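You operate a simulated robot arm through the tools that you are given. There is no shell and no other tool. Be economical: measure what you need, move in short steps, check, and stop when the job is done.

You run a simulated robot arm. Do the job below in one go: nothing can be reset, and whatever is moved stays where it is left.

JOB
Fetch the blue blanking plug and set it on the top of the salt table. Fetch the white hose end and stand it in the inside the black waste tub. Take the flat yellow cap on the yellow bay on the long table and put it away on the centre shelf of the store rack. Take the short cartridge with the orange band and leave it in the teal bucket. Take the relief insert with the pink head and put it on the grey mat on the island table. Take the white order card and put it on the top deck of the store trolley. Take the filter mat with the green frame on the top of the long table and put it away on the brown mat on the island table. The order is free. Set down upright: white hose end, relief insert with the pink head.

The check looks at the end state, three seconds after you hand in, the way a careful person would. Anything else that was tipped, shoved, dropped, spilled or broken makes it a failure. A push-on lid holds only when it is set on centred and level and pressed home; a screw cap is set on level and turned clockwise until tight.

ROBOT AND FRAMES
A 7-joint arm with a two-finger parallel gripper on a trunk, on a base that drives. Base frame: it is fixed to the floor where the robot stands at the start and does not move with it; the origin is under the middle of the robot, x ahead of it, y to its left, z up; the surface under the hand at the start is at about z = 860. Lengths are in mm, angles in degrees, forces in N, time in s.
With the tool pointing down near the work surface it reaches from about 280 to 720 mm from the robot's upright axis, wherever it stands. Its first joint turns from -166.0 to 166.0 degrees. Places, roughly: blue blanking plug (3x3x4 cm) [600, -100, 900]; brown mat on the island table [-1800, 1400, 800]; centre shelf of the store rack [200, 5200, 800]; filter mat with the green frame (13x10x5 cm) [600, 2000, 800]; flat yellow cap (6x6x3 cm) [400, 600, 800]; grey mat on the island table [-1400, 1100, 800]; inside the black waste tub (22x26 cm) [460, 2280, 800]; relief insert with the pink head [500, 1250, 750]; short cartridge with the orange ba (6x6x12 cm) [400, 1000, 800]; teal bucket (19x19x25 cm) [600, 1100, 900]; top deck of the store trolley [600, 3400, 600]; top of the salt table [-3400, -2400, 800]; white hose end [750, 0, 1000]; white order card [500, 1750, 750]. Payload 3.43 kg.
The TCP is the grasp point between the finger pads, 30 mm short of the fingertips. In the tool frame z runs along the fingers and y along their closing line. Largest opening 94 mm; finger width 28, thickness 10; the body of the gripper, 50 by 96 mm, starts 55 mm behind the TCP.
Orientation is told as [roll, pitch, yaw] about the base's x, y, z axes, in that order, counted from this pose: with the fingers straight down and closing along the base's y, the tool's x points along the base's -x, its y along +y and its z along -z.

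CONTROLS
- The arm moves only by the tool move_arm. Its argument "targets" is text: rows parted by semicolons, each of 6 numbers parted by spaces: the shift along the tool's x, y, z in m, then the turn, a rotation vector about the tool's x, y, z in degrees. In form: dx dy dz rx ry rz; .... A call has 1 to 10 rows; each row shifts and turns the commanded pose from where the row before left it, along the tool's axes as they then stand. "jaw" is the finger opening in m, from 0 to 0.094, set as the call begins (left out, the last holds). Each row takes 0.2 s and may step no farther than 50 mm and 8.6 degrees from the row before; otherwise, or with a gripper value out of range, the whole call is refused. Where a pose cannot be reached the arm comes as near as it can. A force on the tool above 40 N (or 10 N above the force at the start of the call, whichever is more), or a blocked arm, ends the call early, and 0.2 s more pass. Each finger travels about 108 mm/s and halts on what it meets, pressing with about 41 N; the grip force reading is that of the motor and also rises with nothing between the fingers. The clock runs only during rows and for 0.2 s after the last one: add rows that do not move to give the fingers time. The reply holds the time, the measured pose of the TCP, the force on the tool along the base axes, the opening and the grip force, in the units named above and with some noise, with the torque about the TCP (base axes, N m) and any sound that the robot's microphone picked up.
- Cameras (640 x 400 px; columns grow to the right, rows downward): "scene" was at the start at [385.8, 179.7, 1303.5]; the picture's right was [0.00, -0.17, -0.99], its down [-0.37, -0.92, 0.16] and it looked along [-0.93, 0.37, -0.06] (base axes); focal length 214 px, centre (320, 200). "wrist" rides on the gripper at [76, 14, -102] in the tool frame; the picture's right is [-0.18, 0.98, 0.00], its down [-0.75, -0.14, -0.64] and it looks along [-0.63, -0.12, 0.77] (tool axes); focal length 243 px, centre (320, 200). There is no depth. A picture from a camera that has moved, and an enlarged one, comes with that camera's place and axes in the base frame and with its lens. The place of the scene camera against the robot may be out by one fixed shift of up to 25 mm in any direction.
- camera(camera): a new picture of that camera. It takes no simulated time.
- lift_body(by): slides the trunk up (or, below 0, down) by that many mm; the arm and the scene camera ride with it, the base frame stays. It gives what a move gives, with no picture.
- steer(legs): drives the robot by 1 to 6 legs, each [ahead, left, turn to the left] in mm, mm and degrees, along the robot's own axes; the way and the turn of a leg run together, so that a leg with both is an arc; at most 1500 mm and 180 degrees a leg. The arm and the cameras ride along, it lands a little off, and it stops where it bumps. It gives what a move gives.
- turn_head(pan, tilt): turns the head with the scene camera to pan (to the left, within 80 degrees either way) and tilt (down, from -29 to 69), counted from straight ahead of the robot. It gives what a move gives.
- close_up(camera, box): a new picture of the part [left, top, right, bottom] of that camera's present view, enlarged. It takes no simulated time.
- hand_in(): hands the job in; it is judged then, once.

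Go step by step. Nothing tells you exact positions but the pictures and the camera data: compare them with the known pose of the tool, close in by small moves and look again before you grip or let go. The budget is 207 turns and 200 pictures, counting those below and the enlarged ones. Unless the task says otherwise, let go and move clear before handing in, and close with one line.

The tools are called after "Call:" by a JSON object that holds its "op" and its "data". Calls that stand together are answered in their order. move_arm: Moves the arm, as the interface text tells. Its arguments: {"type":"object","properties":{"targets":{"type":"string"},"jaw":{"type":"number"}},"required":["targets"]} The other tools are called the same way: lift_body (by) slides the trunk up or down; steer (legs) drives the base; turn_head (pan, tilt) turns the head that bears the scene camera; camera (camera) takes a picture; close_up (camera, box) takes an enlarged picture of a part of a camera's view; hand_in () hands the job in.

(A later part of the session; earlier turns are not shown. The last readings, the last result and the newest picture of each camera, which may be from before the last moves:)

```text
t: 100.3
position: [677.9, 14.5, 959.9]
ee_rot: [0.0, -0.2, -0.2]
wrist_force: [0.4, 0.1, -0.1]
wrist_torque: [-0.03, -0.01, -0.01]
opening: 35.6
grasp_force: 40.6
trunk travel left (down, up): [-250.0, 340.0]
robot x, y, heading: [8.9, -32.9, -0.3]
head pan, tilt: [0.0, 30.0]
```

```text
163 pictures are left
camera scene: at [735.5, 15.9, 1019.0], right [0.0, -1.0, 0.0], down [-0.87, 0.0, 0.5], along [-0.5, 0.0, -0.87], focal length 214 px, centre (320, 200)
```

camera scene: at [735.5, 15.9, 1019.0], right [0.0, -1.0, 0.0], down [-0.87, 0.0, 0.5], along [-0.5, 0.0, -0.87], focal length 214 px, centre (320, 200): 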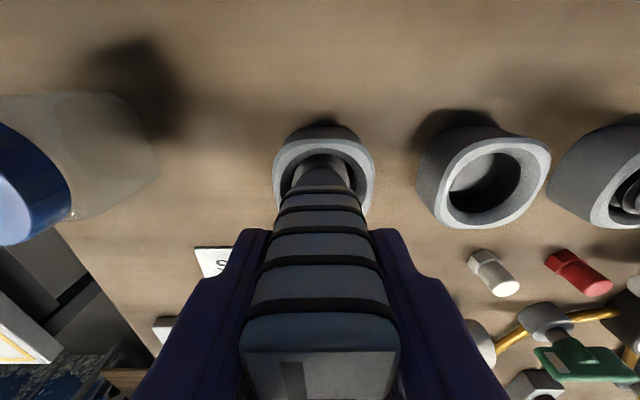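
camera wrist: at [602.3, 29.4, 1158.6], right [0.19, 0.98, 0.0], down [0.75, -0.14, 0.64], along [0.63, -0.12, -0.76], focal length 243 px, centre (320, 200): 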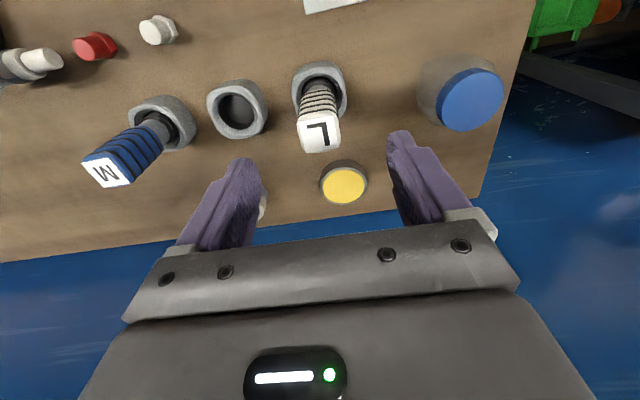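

Gripped (35.6 mm). I lift it straight out of the cup.

Call:
{"op": "move_arm", "data": {"targets": "0 0 -0.01 0 0 0;0 0 -0.02 0 0 0;0 0 -0.03 0 0 0;0 0 -0.04 0 0 0;0 0 -0.04 0 0 0;0 0 -0.04 0 0 0;0 0 -0.04 0 0 0"}}

Call:
{"op": "camera", "data": {"camera": "scene"}}

Call:
{"op": "camera", "data": {"camera": "wrist"}}

```text
t: 101.9
position: [676.7, 14.0, 1179.4]
ee_rot: [0.0, -0.2, -0.2]
wrist_force: [-0.4, 0.5, -0.8]
wrist_torque: [0.01, 0.0, 0.03]
opening: 35.5
grasp_force: 41.5
trunk travel left (down, up): [-250.0, 340.0]
robot x, y, heading: [6.7, -27.9, -0.3]
head pan, tilt: [0.0, 30.0]
```

```text
162 pictures are left
camera scene: at [733.9, 15.5, 1238.4], right [0.0, -1.0, 0.0], down [-0.87, 0.0, 0.5], along [-0.5, 0.0, -0.87], focal length 214 px, centre (320, 200)
```

scene: 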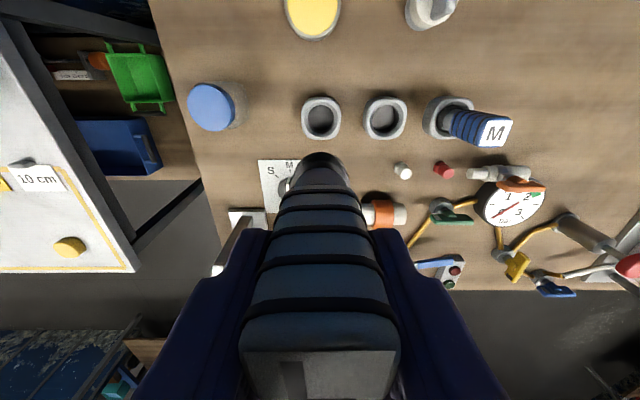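

```text
161 pictures are left
camera wrist: at [600.4, 29.1, 1282.5], right [0.19, 0.98, 0.0], down [0.75, -0.14, 0.64], along [0.63, -0.12, -0.76], focal length 243 px, centre (320, 200)
```

wrist: 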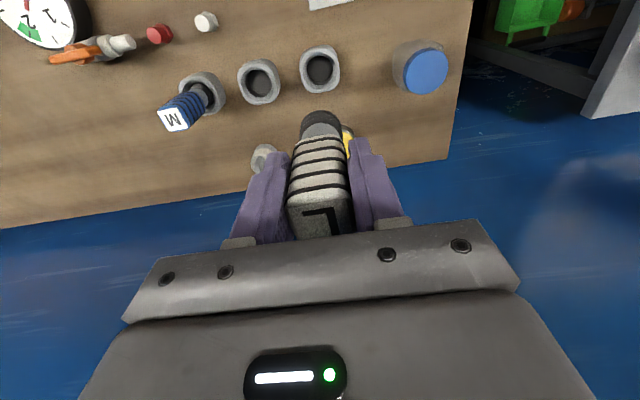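

The hose end hangs upright in the grip. I retract, back off from the bench and slide left along the long table, looking on the way.

Call:
{"op": "move_arm", "data": {"targets": "0.048 0 0 0 0 0;0.048 0 0 0 0 0;0.048 0 0 0 0 0;0.048 0 0 0 0 0;0.048 -0.01 0 0 0 0;0.045 -0.01 0 0 0 0"}}

Call:
{"op": "steer", "data": {"legs": [[-350, 0, 0], [0, 900, 0]]}}

Call:
{"op": "turn_head", "data": {"pan": 70, "tilt": 0}}

Call:
{"op": "camera", "data": {"camera": "scene"}}

Call:
{"op": "turn_head", "data": {"pan": 20, "tilt": -29}}

Call:
{"op": "camera", "data": {"camera": "scene"}}

```text
t: 103.3
position: [391.0, -4.0, 1177.2]
ee_rot: [0.0, -0.3, -0.2]
wrist_force: [0.2, 0.2, -1.4]
wrist_torque: [0.02, -0.01, 0.0]
opening: 35.6
grasp_force: 40.6
trunk travel left (down, up): [-250.0, 340.0]
robot x, y, heading: [6.5, -27.7, -0.3]
head pan, tilt: [0.0, 30.0]
```

```text
t: 109.8
position: [52.7, 890.3, 1177.6]
ee_rot: [0.1, -0.2, -0.5]
wrist_force: [0.2, 1.0, -1.4]
wrist_torque: [-0.02, 0.0, 0.02]
opening: 35.4
grasp_force: 41.1
trunk travel left (down, up): [-250.0, 340.0]
robot x, y, heading: [-332.0, 867.0, -0.6]
head pan, tilt: [0.0, 30.0]
```

```text
t: 111.2
position: [52.6, 889.7, 1178.8]
ee_rot: [-0.1, -0.2, -0.5]
wrist_force: [0.1, 0.5, -1.5]
wrist_torque: [0.0, -0.01, 0.0]
opening: 35.2
grasp_force: 41.1
trunk travel left (down, up): [-250.0, 340.0]
robot x, y, heading: [-335.3, 865.2, -0.7]
head pan, tilt: [70.0, 0.0]
```

```text
160 pictures are left
camera scene: at [158.7, 975.7, 1296.4], right [0.0, -0.34, -0.94], down [-1.0, 0.01, 0.0], along [0.01, 0.94, -0.34], focal length 214 px, centre (320, 200)
```

scene: 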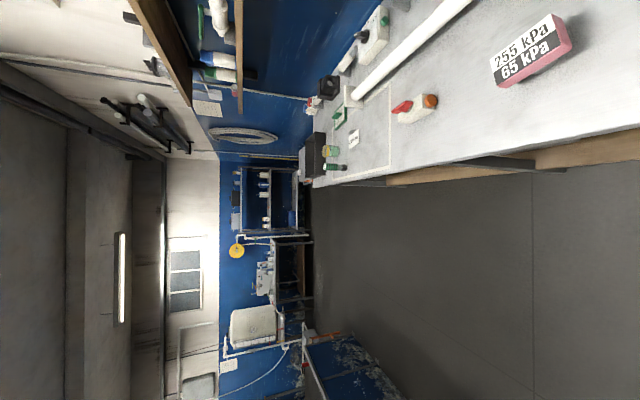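

```text
t: 112.4
position: [52.1, 890.1, 1177.1]
ee_rot: [0.0, -0.1, -0.5]
wrist_force: [-0.1, 0.5, -2.0]
wrist_torque: [0.01, 0.02, 0.01]
opening: 35.2
grasp_force: 40.8
trunk travel left (down, up): [-250.0, 340.0]
robot x, y, heading: [-333.3, 868.6, -0.5]
head pan, tilt: [20.0, -28.6]
```

```text
159 pictures are left
camera scene: at [198.4, 913.8, 1264.4], right [-0.01, -0.94, -0.34], down [-0.87, 0.17, -0.45], along [0.48, 0.3, -0.82], focal length 214 px, centre (320, 200)
```

scene: 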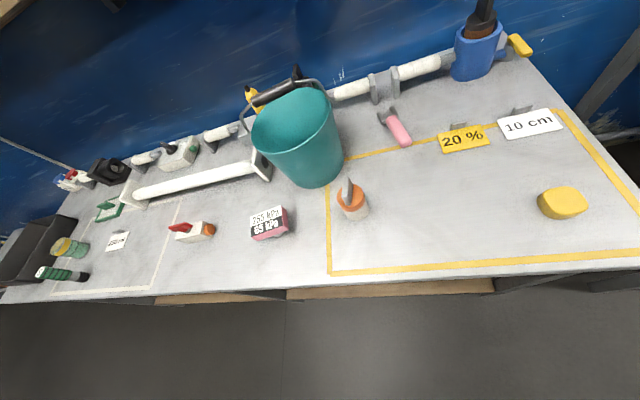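

The long table is clear to read: yellow cap at the right end, cartridge, teal bucket, pink relief insert, card, green frame and black tub farther left. I slide on to the tub.

Call:
{"op": "steer", "data": {"legs": [[0, 1400, 0.5]]}}

Call:
{"op": "turn_head", "data": {"pan": 0, "tilt": -29}}

Call:
{"op": "camera", "data": {"camera": "scene"}}

Call:
{"op": "turn_head", "data": {"pan": 70, "tilt": -10}}

Call:
{"op": "camera", "data": {"camera": "scene"}}

```text
t: 119.5
position: [65.8, 2313.4, 1178.0]
ee_rot: [0.0, -0.1, -0.4]
wrist_force: [-0.5, -0.7, -1.5]
wrist_torque: [0.0, -0.03, -0.01]
opening: 35.7
grasp_force: 40.9
trunk travel left (down, up): [-250.0, 340.0]
robot x, y, heading: [-321.1, 2288.0, -0.4]
head pan, tilt: [20.0, -28.6]
```

```text
t: 120.3
position: [65.1, 2312.1, 1178.0]
ee_rot: [0.0, -0.3, -0.5]
wrist_force: [0.0, 1.3, -1.8]
wrist_torque: [-0.04, -0.01, 0.01]
opening: 35.5
grasp_force: 41.0
trunk travel left (down, up): [-250.0, 340.0]
robot x, y, heading: [-319.1, 2287.7, -0.4]
head pan, tilt: [0.0, -28.6]
```

```text
158 pictures are left
camera scene: at [210.2, 2313.0, 1260.4], right [-0.01, -1.0, 0.0], down [-0.88, 0.01, -0.48], along [0.48, 0.0, -0.88], focal length 214 px, centre (320, 200)
```

scene: 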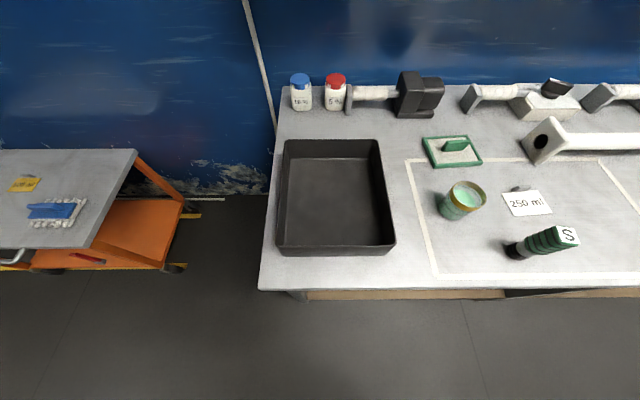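

```text
t: 121.8
position: [64.2, 2312.2, 1177.7]
ee_rot: [0.0, -0.2, -0.3]
wrist_force: [0.3, -0.3, -1.7]
wrist_torque: [0.0, 0.04, -0.02]
opening: 35.7
grasp_force: 40.4
trunk travel left (down, up): [-250.0, 340.0]
robot x, y, heading: [-319.2, 2283.8, -0.5]
head pan, tilt: [70.0, -10.0]
```

```text
157 pictures are left
camera scene: at [185.9, 2392.3, 1298.4], right [0.0, -0.34, -0.94], down [-0.98, 0.17, -0.06], along [0.18, 0.92, -0.34], focal length 214 px, centre (320, 200)
```

scene: 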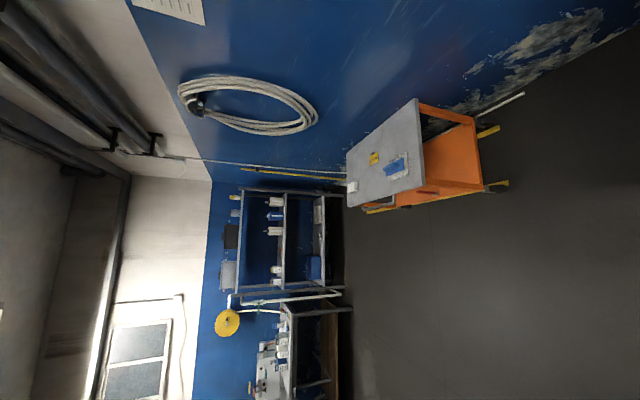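

The tub is at about (455,2283), shallow with its floor near the table top. I drive up and bring the hose end over its middle.

Call:
{"op": "steer", "data": {"legs": [[240, 0, 0.4]]}}

Call:
{"op": "move_arm", "data": {"targets": "-0.045 -0.008 0 0 0 0;-0.045 -0.008 0 0 0 0;-0.045 -0.008 0 0 0 0;-0.015 -0.004 0.04 0 0 0;0 0 0.04 0 0 0"}}

Call:
{"op": "camera", "data": {"camera": "wrist"}}

Call:
{"op": "turn_head", "data": {"pan": 0, "tilt": 20}}

Call:
{"op": "camera", "data": {"camera": "scene"}}

```text
t: 123.5
position: [300.9, 2312.3, 1177.1]
ee_rot: [-0.1, -0.2, -0.3]
wrist_force: [0.0, -0.7, -1.1]
wrist_torque: [-0.03, 0.03, -0.01]
opening: 35.4
grasp_force: 41.3
trunk travel left (down, up): [-250.0, 340.0]
robot x, y, heading: [-84.1, 2289.4, -0.3]
head pan, tilt: [70.0, -10.0]
```

```text
t: 124.7
position: [450.7, 2282.6, 1097.5]
ee_rot: [-0.1, -0.2, -0.2]
wrist_force: [-0.3, 0.2, -1.8]
wrist_torque: [-0.01, -0.02, -0.01]
opening: 35.3
grasp_force: 41.7
trunk travel left (down, up): [-250.0, 340.0]
robot x, y, heading: [-86.5, 2284.9, -0.2]
head pan, tilt: [70.0, -10.0]
```

```text
156 pictures are left
camera wrist: at [374.8, 2297.4, 1200.1], right [0.19, 0.98, 0.0], down [0.75, -0.14, 0.64], along [0.63, -0.12, -0.76], focal length 243 px, centre (320, 200)
```

wrist: 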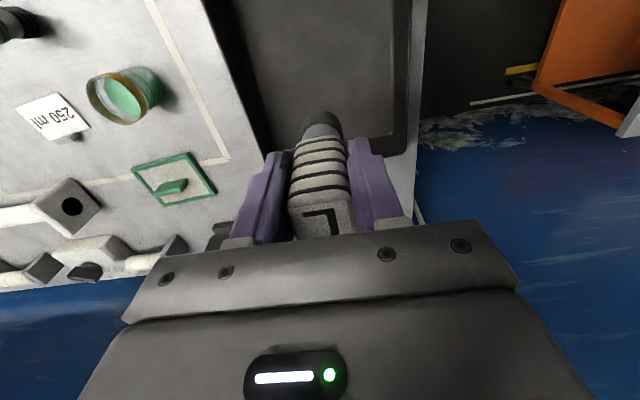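

```text
t: 126.1
position: [451.0, 2283.5, 1098.0]
ee_rot: [-0.2, -0.3, -0.2]
wrist_force: [-0.5, 0.2, -0.6]
wrist_torque: [-0.01, 0.02, 0.01]
opening: 35.5
grasp_force: 41.0
trunk travel left (down, up): [-250.0, 340.0]
robot x, y, heading: [-81.4, 2284.3, -0.2]
head pan, tilt: [0.0, 20.0]
```

```text
155 pictures are left
camera scene: at [523.8, 2283.7, 1154.2], right [0.0, -1.0, 0.0], down [-0.94, 0.0, 0.34], along [-0.34, 0.0, -0.94], focal length 214 px, centre (320, 200)
```

scene: 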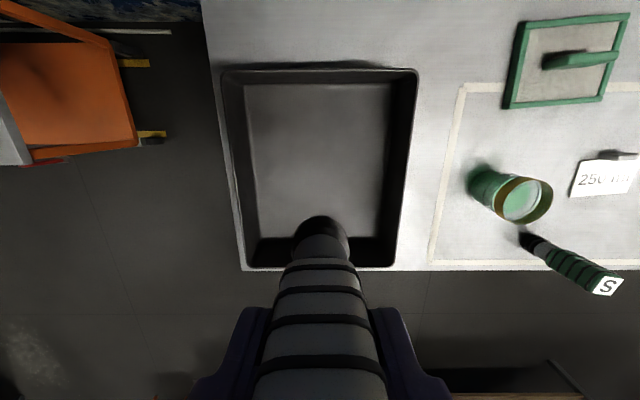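

The tub middle is at about (465,2286). I lower the hose end into it.

Call:
{"op": "move_arm", "data": {"targets": "-0.012 0.002 0.04 0.2 0.2 0;0 0 0.04 0 0 0;0 0 0.04 0 0 0;0 0 0.035 0 0 0"}}

Call:
{"op": "camera", "data": {"camera": "wrist"}}

Call:
{"op": "camera", "data": {"camera": "scene"}}

```text
t: 127.1
position: [464.3, 2286.0, 942.3]
ee_rot: [-0.2, 0.0, -0.1]
wrist_force: [-0.7, -0.1, -1.5]
wrist_torque: [-0.02, 0.01, 0.02]
opening: 35.6
grasp_force: 40.6
trunk travel left (down, up): [-250.0, 340.0]
robot x, y, heading: [-82.3, 2282.1, -0.4]
head pan, tilt: [0.0, 20.0]
```

```text
154 pictures are left
camera wrist: at [388.7, 2300.5, 1044.9], right [0.19, 0.98, 0.0], down [0.75, -0.14, 0.64], along [0.63, -0.12, -0.77], focal length 243 px, centre (320, 200)
```

wrist: 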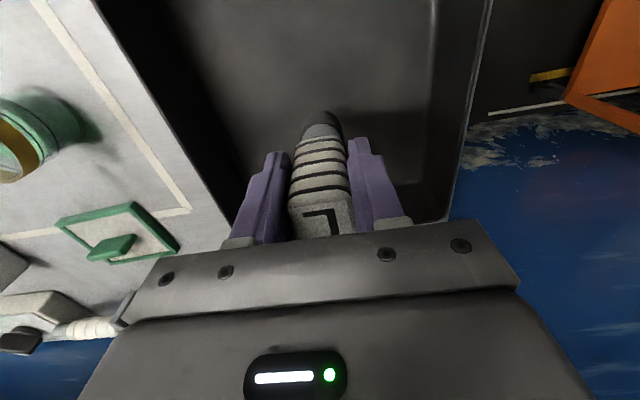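

```text
153 pictures are left
camera scene: at [538.1, 2286.5, 997.7], right [0.0, -1.0, 0.0], down [-0.94, 0.01, 0.34], along [-0.34, 0.0, -0.94], focal length 214 px, centre (320, 200)
```

scene: 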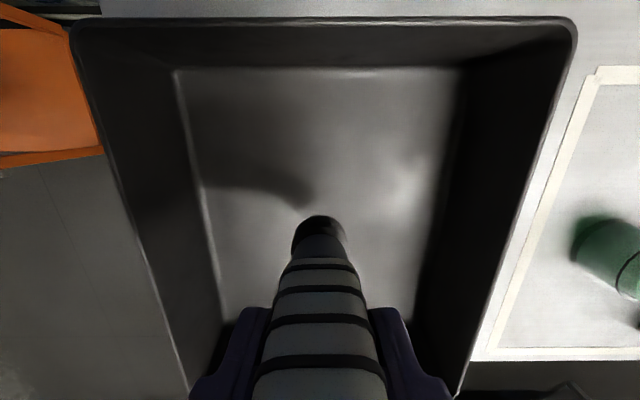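

Well inside the tub. Small steps down to contact.

Call:
{"op": "move_arm", "data": {"targets": "0 0 0.015 0 0 0;0 0 0.01 0 0 0;0 0 0.005 0 0 0;0 0 0.004 0 0 0;0 0 0.004 0 0 0;0 0 0.003 0 0 0;0 0 0.003 0 0 0;0 0 0.003 0 0 0;0 0 0.003 0 0 0"}}

```text
t: 129.1
position: [463.0, 2285.2, 897.2]
ee_rot: [-0.2, -0.3, -0.3]
wrist_force: [-2.8, -0.7, 22.0]
wrist_torque: [0.13, 0.08, 0.0]
opening: 35.6
grasp_force: 41.1
trunk travel left (down, up): [-250.0, 340.0]
robot x, y, heading: [-82.9, 2284.6, -0.5]
head pan, tilt: [0.0, 20.0]
```

Contact (22 N). I relieve it slightly, open and rise straight up.

Call:
{"op": "move_arm", "data": {"targets": "0 0 -0.002 0 0 0;0 0 0 0 0 0"}}

Call:
{"op": "move_arm", "data": {"targets": "0 0 0 0 0 0;0 0 0 0 0 0;0 0 0 0 0 0", "jaw": 0.075}}

Call:
{"op": "camera", "data": {"camera": "scene"}}

```text
t: 129.7
position: [462.2, 2285.3, 895.6]
ee_rot: [-0.2, -0.1, -0.3]
wrist_force: [0.5, 0.2, 9.3]
wrist_torque: [0.06, -0.23, -0.01]
opening: 35.5
grasp_force: 41.9
trunk travel left (down, up): [-250.0, 340.0]
robot x, y, heading: [-83.8, 2284.7, -0.1]
head pan, tilt: [0.0, 20.0]
```

```text
t: 130.5
position: [463.1, 2285.9, 895.2]
ee_rot: [-0.3, 0.0, -0.2]
wrist_force: [-0.3, 0.4, 0.3]
wrist_torque: [-0.03, 0.01, -0.02]
opening: 75.1
grasp_force: 0.1
trunk travel left (down, up): [-250.0, 340.0]
robot x, y, heading: [-85.5, 2284.4, -0.3]
head pan, tilt: [0.0, 20.0]
```

```text
152 pictures are left
camera scene: at [536.4, 2286.8, 951.5], right [0.0, -1.0, 0.0], down [-0.94, 0.01, 0.34], along [-0.34, 0.0, -0.94], focal length 214 px, centre (320, 200)
```

scene: 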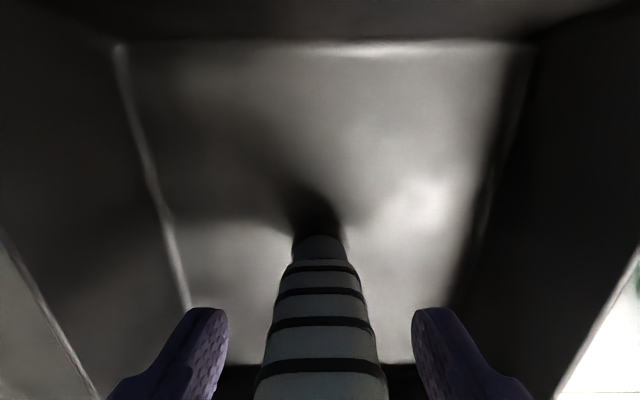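

It stands on its own. I rise straight up.

Call:
{"op": "move_arm", "data": {"targets": "0 0 -0.03 0 0 0;0 0 -0.045 0 0 0;0 0 -0.045 0 0 0;0 0 -0.045 0 0 0;0 0 -0.045 0 0 0;0 0 -0.045 0 0 0;0.04 0 -0.02 0 0 0;0.04 0 0 0 0 0"}}

Call:
{"op": "camera", "data": {"camera": "wrist"}}

Call:
{"op": "turn_head", "data": {"pan": -20, "tilt": -20}}

Call:
{"op": "camera", "data": {"camera": "scene"}}

```text
t: 132.3
position: [381.7, 2288.3, 1171.6]
ee_rot: [-0.2, 0.0, -0.2]
wrist_force: [-0.1, -0.3, 0.4]
wrist_torque: [0.0, 0.01, 0.02]
opening: 74.9
grasp_force: 0.0
trunk travel left (down, up): [-250.0, 340.0]
robot x, y, heading: [-86.7, 2288.1, -0.3]
head pan, tilt: [0.0, 20.0]
```

```text
151 pictures are left
camera wrist: at [306.2, 2302.7, 1273.9], right [0.19, 0.98, 0.0], down [0.75, -0.14, 0.64], along [0.63, -0.12, -0.77], focal length 243 px, centre (320, 200)
```

wrist: 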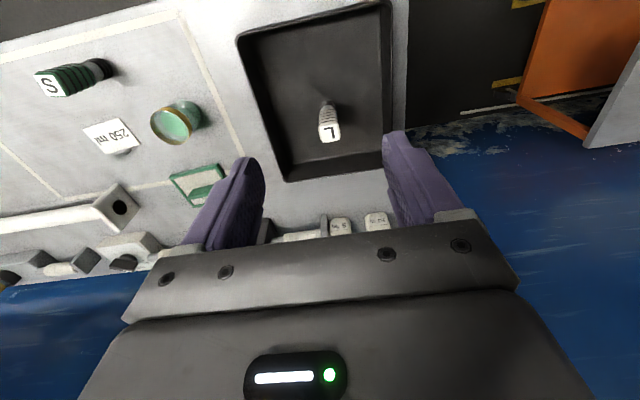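

```text
t: 133.4
position: [383.8, 2286.8, 1171.0]
ee_rot: [-0.2, 0.0, -0.3]
wrist_force: [0.0, -0.1, -0.9]
wrist_torque: [0.02, 0.02, -0.02]
opening: 75.1
grasp_force: 0.1
trunk travel left (down, up): [-250.0, 340.0]
robot x, y, heading: [-83.7, 2282.4, -0.5]
head pan, tilt: [-20.0, -20.0]
```

```text
150 pictures are left
camera scene: at [518.3, 2262.4, 1248.1], right [0.0, -0.94, 0.34], down [-0.94, -0.11, -0.32], along [0.34, -0.33, -0.88], focal length 214 px, centre (320, 200)
```

scene: 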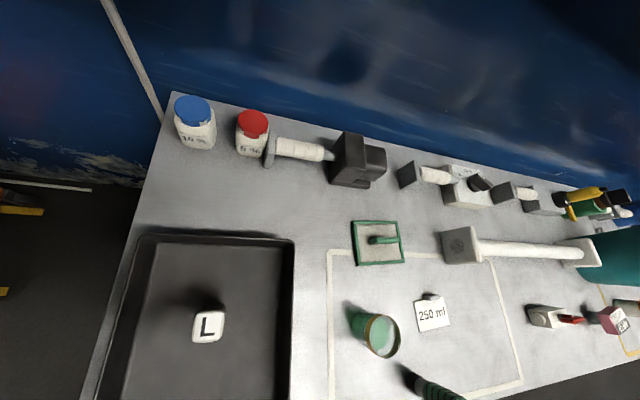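

The hose end stands in the tub. The "250 ml" card near (443,1837) matches the white order card, and the green-framed filter mat with its handle is near (602,1953). I slide right to fetch the filter mat.

Call:
{"op": "steer", "data": {"legs": [[60, -335, 0.4]]}}

Call:
{"op": "turn_head", "data": {"pan": 0, "tilt": -10}}

Call:
{"op": "camera", "data": {"camera": "scene"}}

Call:
{"op": "camera", "data": {"camera": "wrist"}}

```text
t: 135.6
position: [441.3, 1954.9, 1171.0]
ee_rot: [-0.3, 0.0, 0.1]
wrist_force: [-0.7, 0.2, 0.5]
wrist_torque: [0.01, 0.03, 0.0]
opening: 75.1
grasp_force: 0.1
trunk travel left (down, up): [-250.0, 340.0]
robot x, y, heading: [-27.6, 1951.4, -0.1]
head pan, tilt: [-20.0, -20.0]
```

```text
t: 136.4
position: [441.5, 1956.5, 1170.2]
ee_rot: [-0.1, 0.0, 0.0]
wrist_force: [-0.2, -0.3, 0.1]
wrist_torque: [-0.01, -0.02, -0.02]
opening: 75.4
grasp_force: 0.2
trunk travel left (down, up): [-250.0, 340.0]
robot x, y, heading: [-24.8, 1949.4, 0.3]
head pan, tilt: [0.0, -10.0]
```

```text
149 pictures are left
camera scene: at [562.9, 1957.6, 1235.2], right [0.0, -1.0, 0.0], down [-0.98, 0.0, -0.17], along [0.17, 0.0, -0.98], focal length 214 px, centre (320, 200)
```

scene: 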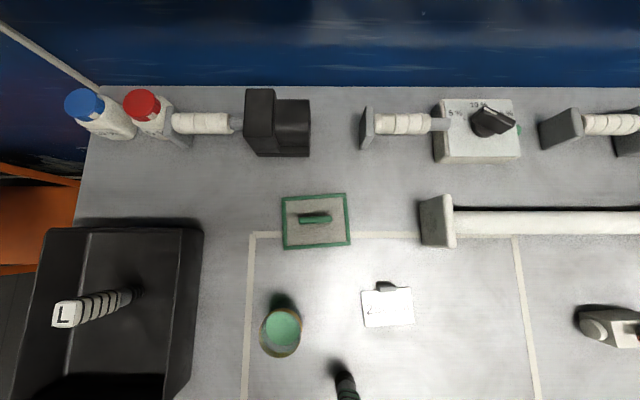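

```text
148 pictures are left
camera wrist: at [365.9, 1970.9, 1273.5], right [0.18, 0.98, 0.0], down [0.75, -0.14, 0.64], along [0.63, -0.12, -0.77], focal length 243 px, centre (320, 200)
```

wrist: 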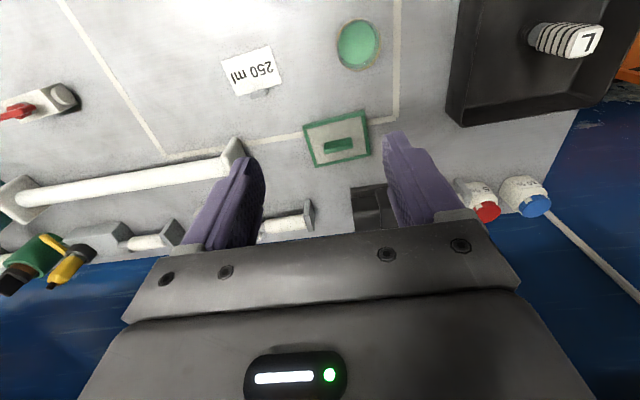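

The filter mat's handle runs along y near (593,1965), turned about 4° . I turn the tool 85.6° clockwise so the fingers close across the handle.

Call:
{"op": "move_arm", "data": {"targets": "0 0 0 0 0 8.56;0 0 0 0 0 8.56;0 0 0 0 0 8.56;0 0 0 0 0 8.56;0 0 0 0 0 8.56;0 0 0 0 0 8.56;0 0 0 0 0 8.56;0 0 0 0 0 8.56;0 0 0 0 0 8.56;0 0 0 0 0 8.56", "jaw": 0.05}}

Call:
{"op": "camera", "data": {"camera": "wrist"}}

```text
t: 138.6
position: [441.8, 1956.2, 1171.5]
ee_rot: [0.0, -0.1, -85.6]
wrist_force: [0.2, -1.1, 0.2]
wrist_torque: [0.0, -0.04, -0.01]
opening: 50.2
grasp_force: 0.0
trunk travel left (down, up): [-250.0, 340.0]
robot x, y, heading: [-28.9, 1953.4, -0.2]
head pan, tilt: [0.0, -10.0]
```

```text
147 pictures are left
camera wrist: at [450.9, 2033.5, 1273.4], right [0.99, -0.11, 0.0], down [-0.08, -0.76, 0.64], along [-0.07, -0.64, -0.76], focal length 243 px, centre (320, 200)
```

wrist: 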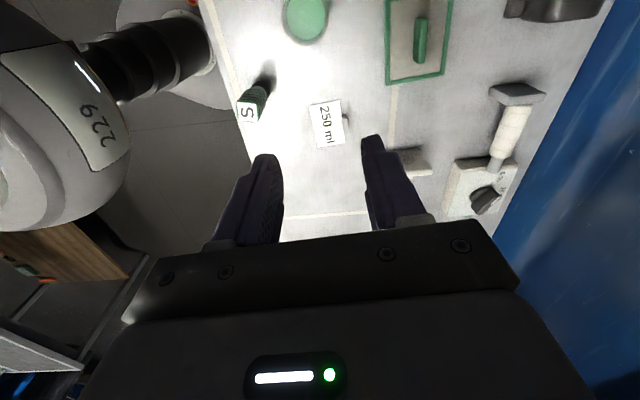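

The wrist view gives the handle at (595,1965) too. I move above it and down, then check.

Call:
{"op": "move_arm", "data": {"targets": "-0.003 0.038 0 0 0 0;0 0.038 0 0 0 0;0 0.038 0 0 0 0;0 0.038 0 0 0 0;0 0 0.045 0 0 0;0 0 0.045 0 0 0;0 0 0.045 0 0 0;0 0 0.045 0 0 0;0 0 0 0 0 0"}}

Call:
{"op": "camera", "data": {"camera": "wrist"}}

Call:
{"op": "turn_head", "data": {"pan": 0, "tilt": 40}}

Call:
{"op": "camera", "data": {"camera": "scene"}}

```text
t: 140.6
position: [594.4, 1965.9, 988.2]
ee_rot: [0.0, -0.2, -85.7]
wrist_force: [0.0, 0.4, -0.3]
wrist_torque: [-0.01, 0.02, -0.04]
opening: 50.1
grasp_force: 0.0
trunk travel left (down, up): [-250.0, 340.0]
robot x, y, heading: [-28.8, 1949.9, 0.3]
head pan, tilt: [0.0, -10.0]
```

```text
146 pictures are left
camera wrist: at [602.2, 2043.7, 1091.6], right [0.99, -0.11, 0.0], down [-0.08, -0.76, 0.64], along [-0.07, -0.64, -0.76], focal length 243 px, centre (320, 200)
```

wrist: 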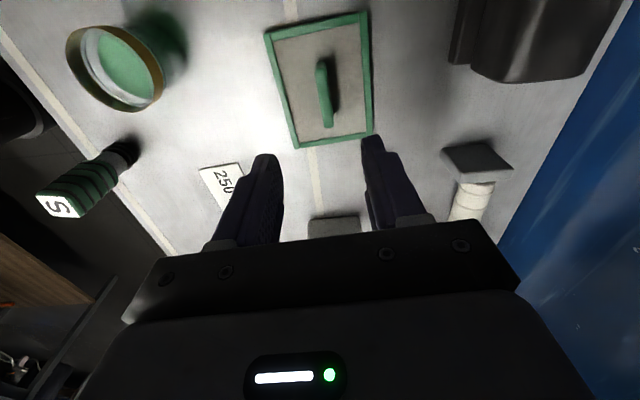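

```text
t: 141.8
position: [592.9, 1965.6, 989.3]
ee_rot: [0.0, -0.2, -85.5]
wrist_force: [-0.1, -1.1, 0.5]
wrist_torque: [-0.01, 0.01, 0.0]
opening: 49.9
grasp_force: 0.0
trunk travel left (down, up): [-250.0, 340.0]
robot x, y, heading: [-23.5, 1955.2, -0.0]
head pan, tilt: [0.0, 40.0]
```

```text
145 pictures are left
camera scene: at [593.0, 1921.3, 1053.1], right [-1.0, -0.08, 0.0], down [-0.06, 0.77, 0.64], along [-0.05, 0.64, -0.77], focal length 214 px, centre (320, 200)
```

scene: 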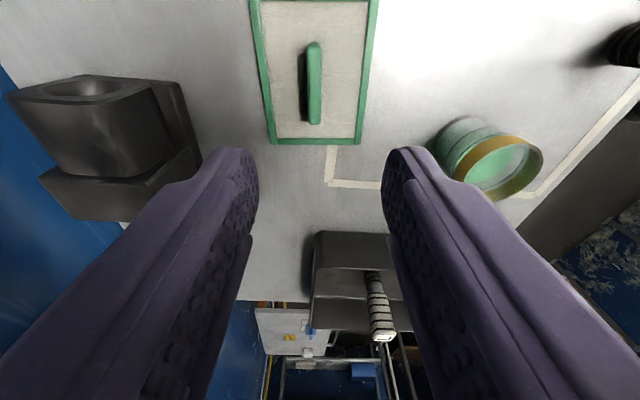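

Handle at (596,1967). I lower so that the fingertips straddle it just above the mat.

Call:
{"op": "move_arm", "data": {"targets": "0.001 0.003 0.04 0 0 0;0 0 0.045 0 0 0;0 0 0.035 0 0 0;0 0 0.007 0 0 0;0 0 0 0 0 0"}}

Call:
{"op": "camera", "data": {"camera": "scene"}}

Call:
{"op": "camera", "data": {"camera": "wrist"}}

```text
t: 143.0
position: [598.6, 1964.7, 861.5]
ee_rot: [-0.1, -0.2, -85.6]
wrist_force: [0.7, -0.1, 0.2]
wrist_torque: [0.02, -0.01, 0.01]
opening: 49.8
grasp_force: 0.1
trunk travel left (down, up): [-250.0, 340.0]
robot x, y, heading: [-26.1, 1953.5, 0.4]
head pan, tilt: [0.0, 40.0]
```

```text
144 pictures are left
camera scene: at [597.1, 1920.7, 925.6], right [-1.0, -0.08, 0.0], down [-0.06, 0.77, 0.64], along [-0.05, 0.64, -0.77], focal length 214 px, centre (320, 200)
```

scene: 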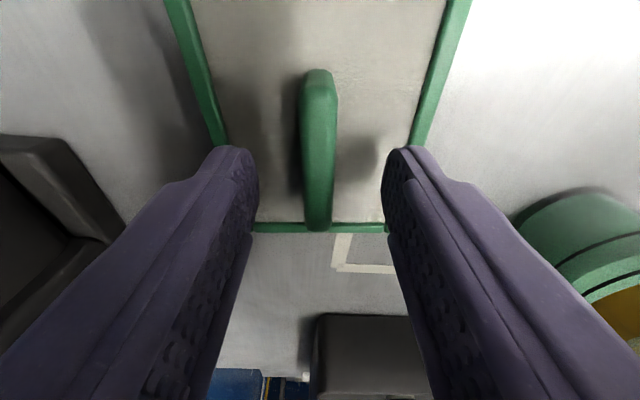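

```text
143 pictures are left
camera wrist: at [606.3, 2043.0, 964.3], right [0.99, -0.11, 0.0], down [-0.08, -0.76, 0.64], along [-0.07, -0.64, -0.76], focal length 243 px, centre (320, 200)
```

wrist: 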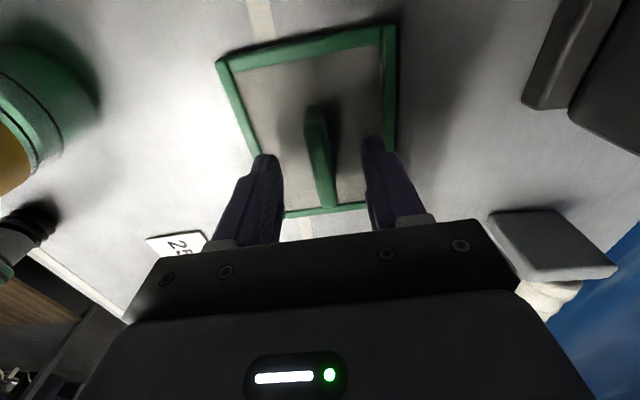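

The handle lies centred between the fingers. A little lower, then close.

Call:
{"op": "move_arm", "data": {"targets": "-0.004 -0.002 0.005 0 0 0;0 0 0.003 0 0 0"}}

Call:
{"op": "move_arm", "data": {"targets": "0 0 0 0 0 0;0 0 0 0 0 0;0 0 0 0 0 0", "jaw": 0}}

Call:
{"op": "move_arm", "data": {"targets": "0 0 -0.01 0 0 0;0 0 -0.02 0 0 0;0 0 -0.03 0 0 0"}}

Call:
{"op": "camera", "data": {"camera": "scene"}}

Call:
{"op": "camera", "data": {"camera": "wrist"}}

```text
t: 143.6
position: [595.4, 1960.4, 854.3]
ee_rot: [0.1, -0.2, -85.5]
wrist_force: [-1.0, -0.1, -0.2]
wrist_torque: [-0.02, -0.01, 0.0]
opening: 49.9
grasp_force: 0.0
trunk travel left (down, up): [-250.0, 340.0]
robot x, y, heading: [-27.6, 1953.6, -0.1]
head pan, tilt: [0.0, 40.0]
```

```text
t: 144.4
position: [596.6, 1960.0, 854.6]
ee_rot: [0.0, -0.2, -85.5]
wrist_force: [0.2, 0.9, 1.4]
wrist_torque: [0.0, -0.02, 0.05]
opening: 10.9
grasp_force: 41.3
trunk travel left (down, up): [-250.0, 340.0]
robot x, y, heading: [-25.1, 1949.6, -0.1]
head pan, tilt: [0.0, 40.0]
```

```text
t: 145.2
position: [593.9, 1960.3, 916.1]
ee_rot: [0.0, -0.2, -85.4]
wrist_force: [-0.1, 0.7, -0.8]
wrist_torque: [0.0, 0.01, -0.01]
opening: 10.8
grasp_force: 40.3
trunk travel left (down, up): [-250.0, 340.0]
robot x, y, heading: [-26.3, 1947.2, 0.2]
head pan, tilt: [0.0, 40.0]
```

```text
142 pictures are left
camera scene: at [593.1, 1916.3, 979.7], right [-1.0, -0.08, 0.0], down [-0.06, 0.77, 0.64], along [-0.05, 0.64, -0.77], focal length 214 px, centre (320, 200)
```

scene: 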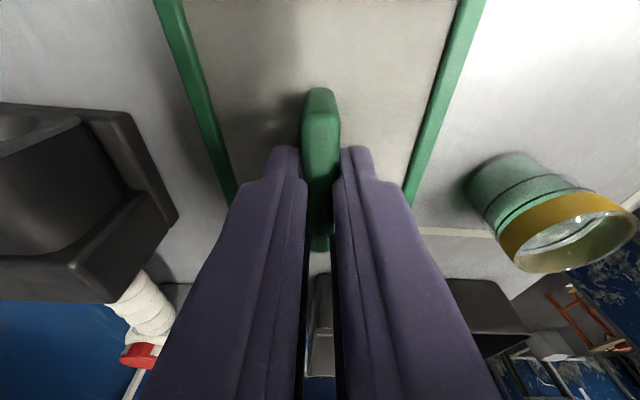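

```text
141 pictures are left
camera wrist: at [602.3, 2038.6, 1018.4], right [0.99, -0.11, 0.0], down [-0.08, -0.76, 0.64], along [-0.07, -0.64, -0.76], focal length 243 px, centre (320, 200)
```

wrist: 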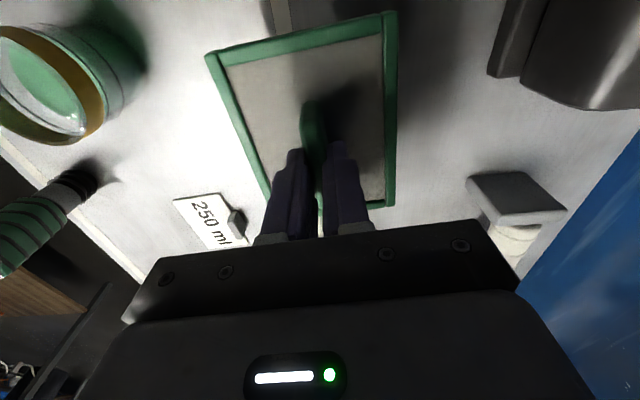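

The mat came up level. I raise, retract, back off and turn toward the island table.

Call:
{"op": "move_arm", "data": {"targets": "0 0 -0.049 0 0 0;0 0 -0.049 0 0 0;0 0 -0.049 0 0 0;0 0 -0.049 0 0 0;0 0 -0.045 0 0 0;0.0035 -0.045 0 0 0 0;0.0035 -0.045 0 0 0 0;0.0035 -0.045 0 0 0 0;0.0035 -0.045 0 0 0 0;0 -0.03 0 0 0 0"}}

Call:
{"op": "steer", "data": {"legs": [[-400, 0, 0]]}}

Call:
{"op": "turn_head", "data": {"pan": -75, "tilt": 0}}

Call:
{"op": "camera", "data": {"camera": "scene"}}

Call:
{"op": "turn_head", "data": {"pan": -70, "tilt": 50}}

Call:
{"op": "camera", "data": {"camera": "scene"}}

```text
t: 147.4
position: [383.9, 1959.7, 1155.1]
ee_rot: [0.0, -0.3, -85.5]
wrist_force: [-0.4, 0.2, -0.2]
wrist_torque: [0.04, -0.04, 0.0]
opening: 10.8
grasp_force: 41.1
trunk travel left (down, up): [-250.0, 340.0]
robot x, y, heading: [-24.8, 1948.7, 0.0]
head pan, tilt: [0.0, 40.0]
```

```text
t: 149.9
position: [-16.6, 1960.3, 1156.5]
ee_rot: [-0.1, -0.3, -85.5]
wrist_force: [-0.4, -0.7, -0.6]
wrist_torque: [0.01, -0.02, 0.0]
opening: 11.2
grasp_force: 41.2
trunk travel left (down, up): [-250.0, 340.0]
robot x, y, heading: [-424.5, 1950.3, 0.2]
head pan, tilt: [0.0, 40.0]
```

```text
t: 151.4
position: [-16.2, 1959.0, 1157.2]
ee_rot: [0.0, -0.2, -85.5]
wrist_force: [0.0, -1.0, -0.3]
wrist_torque: [-0.02, 0.03, -0.01]
opening: 11.0
grasp_force: 41.1
trunk travel left (down, up): [-250.0, 340.0]
robot x, y, heading: [-428.1, 1950.6, 0.1]
head pan, tilt: [-75.0, 0.0]
```

```text
140 pictures are left
camera scene: at [-98.5, 1845.1, 1282.2], right [-0.26, -0.02, 0.97], down [-0.08, 1.0, 0.0], along [-0.96, -0.08, -0.26], focal length 214 px, centre (320, 200)
```

scene: 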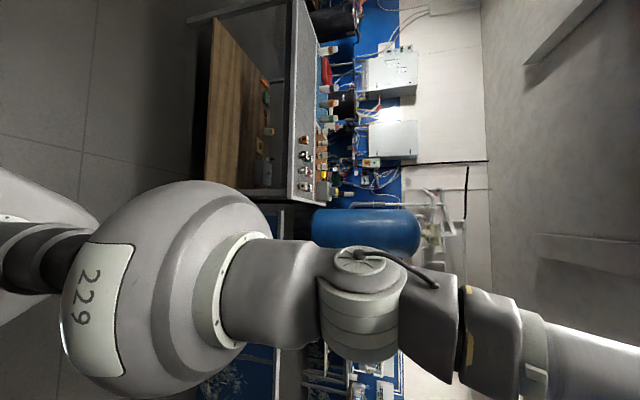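

```text
t: 152.6
position: [-15.7, 1959.9, 1156.8]
ee_rot: [0.1, -0.1, -85.5]
wrist_force: [0.4, -0.9, -0.3]
wrist_torque: [0.01, -0.01, 0.02]
opening: 11.1
grasp_force: 40.8
trunk travel left (down, up): [-250.0, 340.0]
robot x, y, heading: [-423.9, 1949.5, 0.2]
head pan, tilt: [-70.0, 50.0]
```

```text
139 pictures are left
camera scene: at [-90.2, 1923.8, 1279.0], right [-0.34, -0.02, 0.94], down [0.67, 0.7, 0.26], along [-0.66, 0.71, -0.22], focal length 214 px, centre (320, 200)
```

scene: 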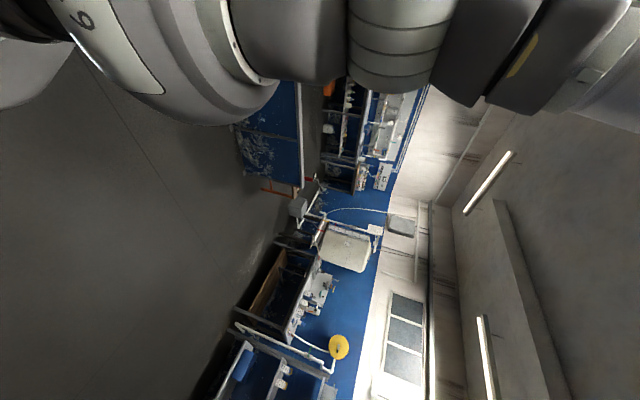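

The island table seems to span roughly x −1200…−1900, y 580…1740; the brown mat is best reached from its +y end. I turn to face −y, back away and slide toward it, then look.

Call:
{"op": "steer", "data": {"legs": [[0, 0, -90], [-330, 0, 0], [0, -700, 0]]}}

Call:
{"op": "turn_head", "data": {"pan": 0, "tilt": -29}}

Call:
{"op": "camera", "data": {"camera": "scene"}}

Call:
{"op": "turn_head", "data": {"pan": 60, "tilt": 0}}

Call:
{"op": "camera", "data": {"camera": "scene"}}

```text
t: 162.2
position: [-1140.7, 1882.3, 1155.8]
ee_rot: [-0.1, -0.3, -175.6]
wrist_force: [0.2, -1.3, -0.9]
wrist_torque: [-0.01, -0.01, 0.0]
opening: 11.1
grasp_force: 40.9
trunk travel left (down, up): [-250.0, 340.0]
robot x, y, heading: [-1149.3, 2292.4, -90.4]
head pan, tilt: [-70.0, 50.0]
```

```text
t: 163.7
position: [-1141.2, 1881.2, 1155.0]
ee_rot: [0.0, -0.2, -175.6]
wrist_force: [-0.5, -1.0, 0.3]
wrist_torque: [-0.01, -0.02, -0.01]
opening: 10.9
grasp_force: 41.1
trunk travel left (down, up): [-250.0, 340.0]
robot x, y, heading: [-1151.6, 2291.4, -90.1]
head pan, tilt: [0.0, -28.6]
```

```text
138 pictures are left
camera scene: at [-1295.3, 1871.7, 1238.7], right [-0.08, 1.0, 0.0], down [0.87, 0.07, -0.48], along [-0.48, -0.04, -0.88], focal length 214 px, centre (320, 200)
```

scene: 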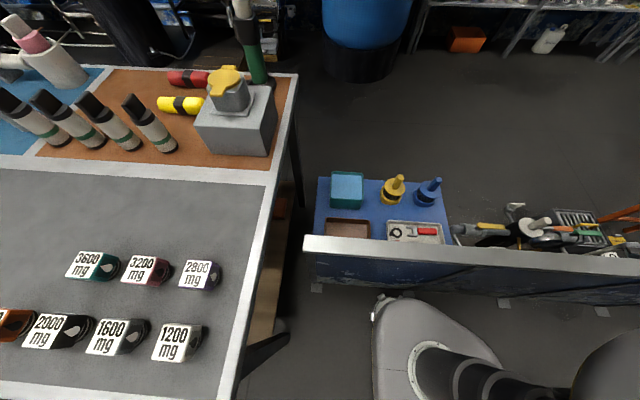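

```text
t: 165.0
position: [-1141.9, 1880.8, 1156.7]
ee_rot: [0.0, -0.2, -175.5]
wrist_force: [1.2, -0.3, -0.7]
wrist_torque: [-0.01, 0.03, -0.02]
opening: 11.0
grasp_force: 41.3
trunk travel left (down, up): [-250.0, 340.0]
robot x, y, heading: [-1146.2, 2293.4, -90.0]
head pan, tilt: [60.0, 0.0]
```

```text
137 pictures are left
camera scene: at [-1249.3, 1797.1, 1260.5], right [-0.04, 0.5, -0.87], down [1.0, 0.08, 0.0], along [0.06, -0.86, -0.5], focal length 214 px, centre (320, 200)
```

scene: 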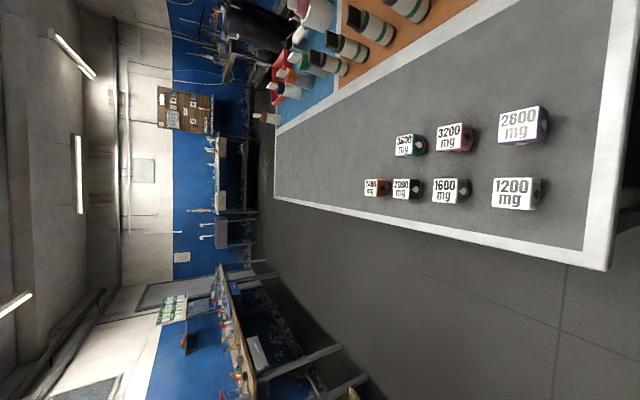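

The +y end of the island is blocked by a low cabinet, so the brown mat (x −1990…−1610, y 1110…1730) must be served from the island's far side. I drive around by the −y end.

Call:
{"op": "steer", "data": {"legs": [[0, 650, 0], [1300, 0, 0], [1200, 0, 0], [0, 0, -90], [1300, 0, 0]]}}

Call:
{"op": "turn_head", "data": {"pan": 0, "tilt": -29}}

Call:
{"op": "camera", "data": {"camera": "scene"}}

Call:
{"op": "turn_head", "data": {"pan": -65, "tilt": 10}}

Call:
{"op": "camera", "data": {"camera": "scene"}}

```text
t: 190.5
position: [-2196.2, -310.2, 1155.5]
ee_rot: [0.0, -0.2, 97.3]
wrist_force: [0.5, 0.3, -0.4]
wrist_torque: [-0.01, 0.0, 0.02]
opening: 10.9
grasp_force: 41.1
trunk travel left (down, up): [-250.0, 340.0]
robot x, y, heading: [-1783.9, -282.3, -177.2]
head pan, tilt: [60.0, 0.0]
```

```text
t: 191.8
position: [-2196.6, -309.8, 1154.9]
ee_rot: [0.0, -0.2, 97.2]
wrist_force: [-0.7, 0.5, -0.6]
wrist_torque: [-0.03, -0.01, -0.05]
opening: 10.8
grasp_force: 40.4
trunk travel left (down, up): [-250.0, 340.0]
robot x, y, heading: [-1786.9, -285.4, -177.1]
head pan, tilt: [0.0, -28.6]
```

```text
136 pictures are left
camera scene: at [-2219.9, -160.3, 1238.7], right [0.99, 0.13, 0.0], down [0.11, -0.87, -0.48], along [-0.06, 0.48, -0.88], focal length 214 px, centre (320, 200)
```

scene: 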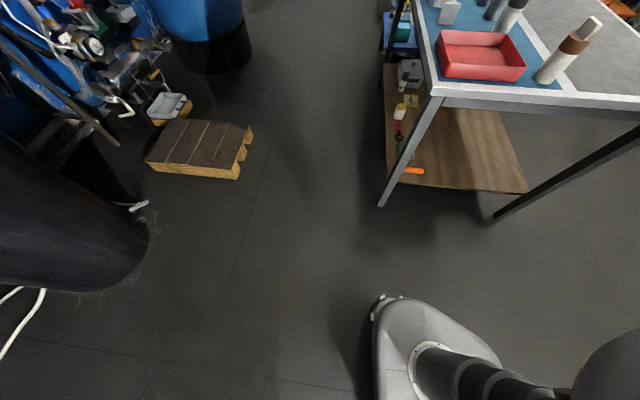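

```text
t: 193.2
position: [-2197.5, -310.6, 1156.2]
ee_rot: [0.1, -0.2, 97.2]
wrist_force: [0.3, -0.3, -0.1]
wrist_torque: [0.03, 0.0, -0.01]
opening: 10.9
grasp_force: 41.2
trunk travel left (down, up): [-250.0, 340.0]
robot x, y, heading: [-1787.0, -279.8, -177.3]
head pan, tilt: [-65.0, 10.0]
```

```text
135 pictures are left
camera scene: at [-2129.2, -205.4, 1266.1], right [0.42, 0.05, 0.91], down [-0.03, -1.0, 0.07], along [0.91, -0.06, -0.42], focal length 214 px, centre (320, 200)
```

scene: 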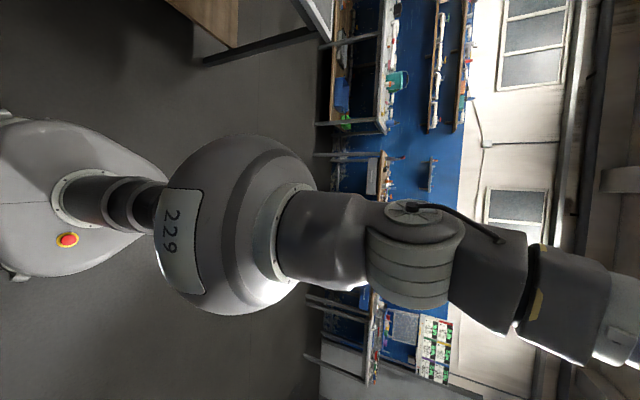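

The aisle between the island (edge x≈−1930) and the pallet (x<−2870) is wide enough. I go to x≈−2480, turn to face +x and slide along the island.

Call:
{"op": "steer", "data": {"legs": [[690, 0, 0], [0, 0, 177.2], [0, 800, 0], [0, 500, 0]]}}

Call:
{"op": "turn_head", "data": {"pan": 60, "tilt": -10}}

Call:
{"op": "camera", "data": {"camera": "scene"}}

Call:
{"op": "camera", "data": {"camera": "wrist"}}

```text
t: 210.6
position: [-2097.6, 982.9, 1156.2]
ee_rot: [0.0, -0.4, -83.9]
wrist_force: [0.5, 0.1, -0.6]
wrist_torque: [-0.01, -0.01, -0.01]
opening: 10.8
grasp_force: 40.9
trunk travel left (down, up): [-250.0, 340.0]
robot x, y, heading: [-2506.6, 962.5, 1.7]
head pan, tilt: [-65.0, 10.0]
```

```text
t: 212.7
position: [-2098.6, 982.2, 1156.8]
ee_rot: [-0.1, -0.3, -83.8]
wrist_force: [0.0, 0.3, -2.1]
wrist_torque: [0.02, -0.01, 0.03]
opening: 11.1
grasp_force: 41.6
trunk travel left (down, up): [-250.0, 340.0]
robot x, y, heading: [-2510.9, 965.6, 1.6]
head pan, tilt: [60.0, -10.0]
```

```text
134 pictures are left
camera scene: at [-2017.1, 868.4, 1263.4], right [-0.5, -0.06, -0.87], down [0.04, 0.99, -0.09], along [0.87, -0.08, -0.49], focal length 214 px, centre (320, 200)
```

scene: 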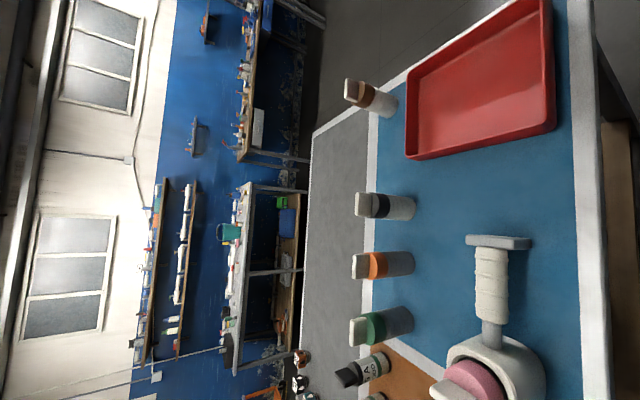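

```text
133 pictures are left
camera wrist: at [-2092.6, 1061.3, 1259.1], right [1.0, -0.08, 0.0], down [-0.06, -0.76, 0.64], along [-0.05, -0.64, -0.76], focal length 243 px, centre (320, 200)
```

wrist: 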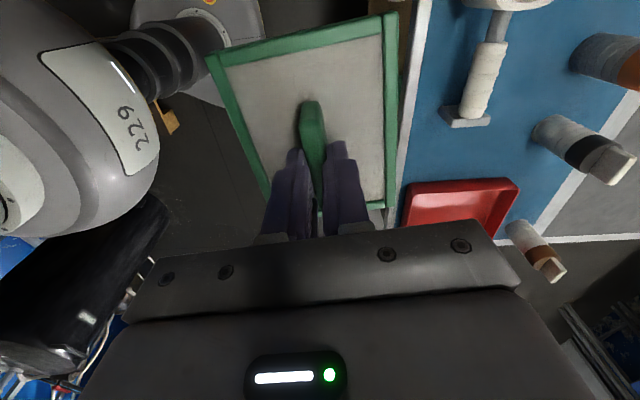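

The mat is still level. The brown mat lies farther along; I slide on 250 mm and look over it.

Call:
{"op": "steer", "data": {"legs": [[0, 270, -1.6]]}}

Call:
{"op": "turn_head", "data": {"pan": 35, "tilt": 25}}

Call:
{"op": "camera", "data": {"camera": "scene"}}

Call:
{"op": "camera", "data": {"camera": "wrist"}}

```text
t: 214.5
position: [-2103.2, 1239.8, 1156.9]
ee_rot: [0.0, -0.2, -85.2]
wrist_force: [-1.0, 0.4, -1.0]
wrist_torque: [-0.04, -0.01, -0.01]
opening: 11.0
grasp_force: 41.1
trunk travel left (down, up): [-250.0, 340.0]
robot x, y, heading: [-2511.2, 1229.0, 0.2]
head pan, tilt: [60.0, -10.0]
```

```text
t: 215.6
position: [-2103.2, 1239.4, 1156.4]
ee_rot: [0.0, -0.2, -85.4]
wrist_force: [-0.1, -0.4, -0.7]
wrist_torque: [0.01, -0.02, 0.01]
opening: 11.1
grasp_force: 40.9
trunk travel left (down, up): [-250.0, 340.0]
robot x, y, heading: [-2514.1, 1227.9, 0.2]
head pan, tilt: [35.0, 25.0]
```

```text
132 pictures are left
camera scene: at [-2048.9, 1176.0, 1230.0], right [-0.82, -0.07, -0.57], down [-0.32, 0.88, 0.34], along [0.48, 0.46, -0.74], focal length 214 px, centre (320, 200)
```

scene: 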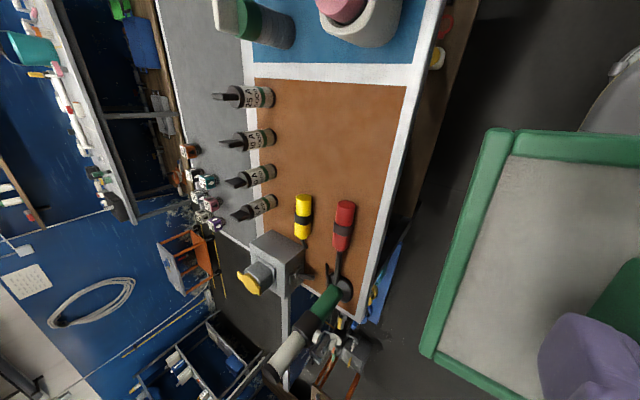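

```text
131 pictures are left
camera wrist: at [-2094.9, 1317.3, 1259.1], right [0.99, -0.1, 0.0], down [-0.08, -0.76, 0.64], along [-0.07, -0.64, -0.76], focal length 243 px, centre (320, 200)
```

wrist: 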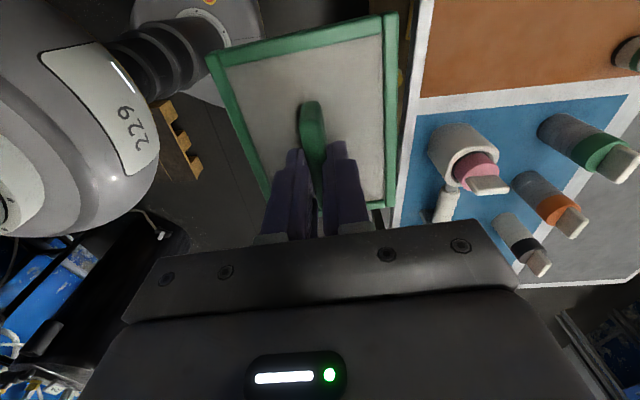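

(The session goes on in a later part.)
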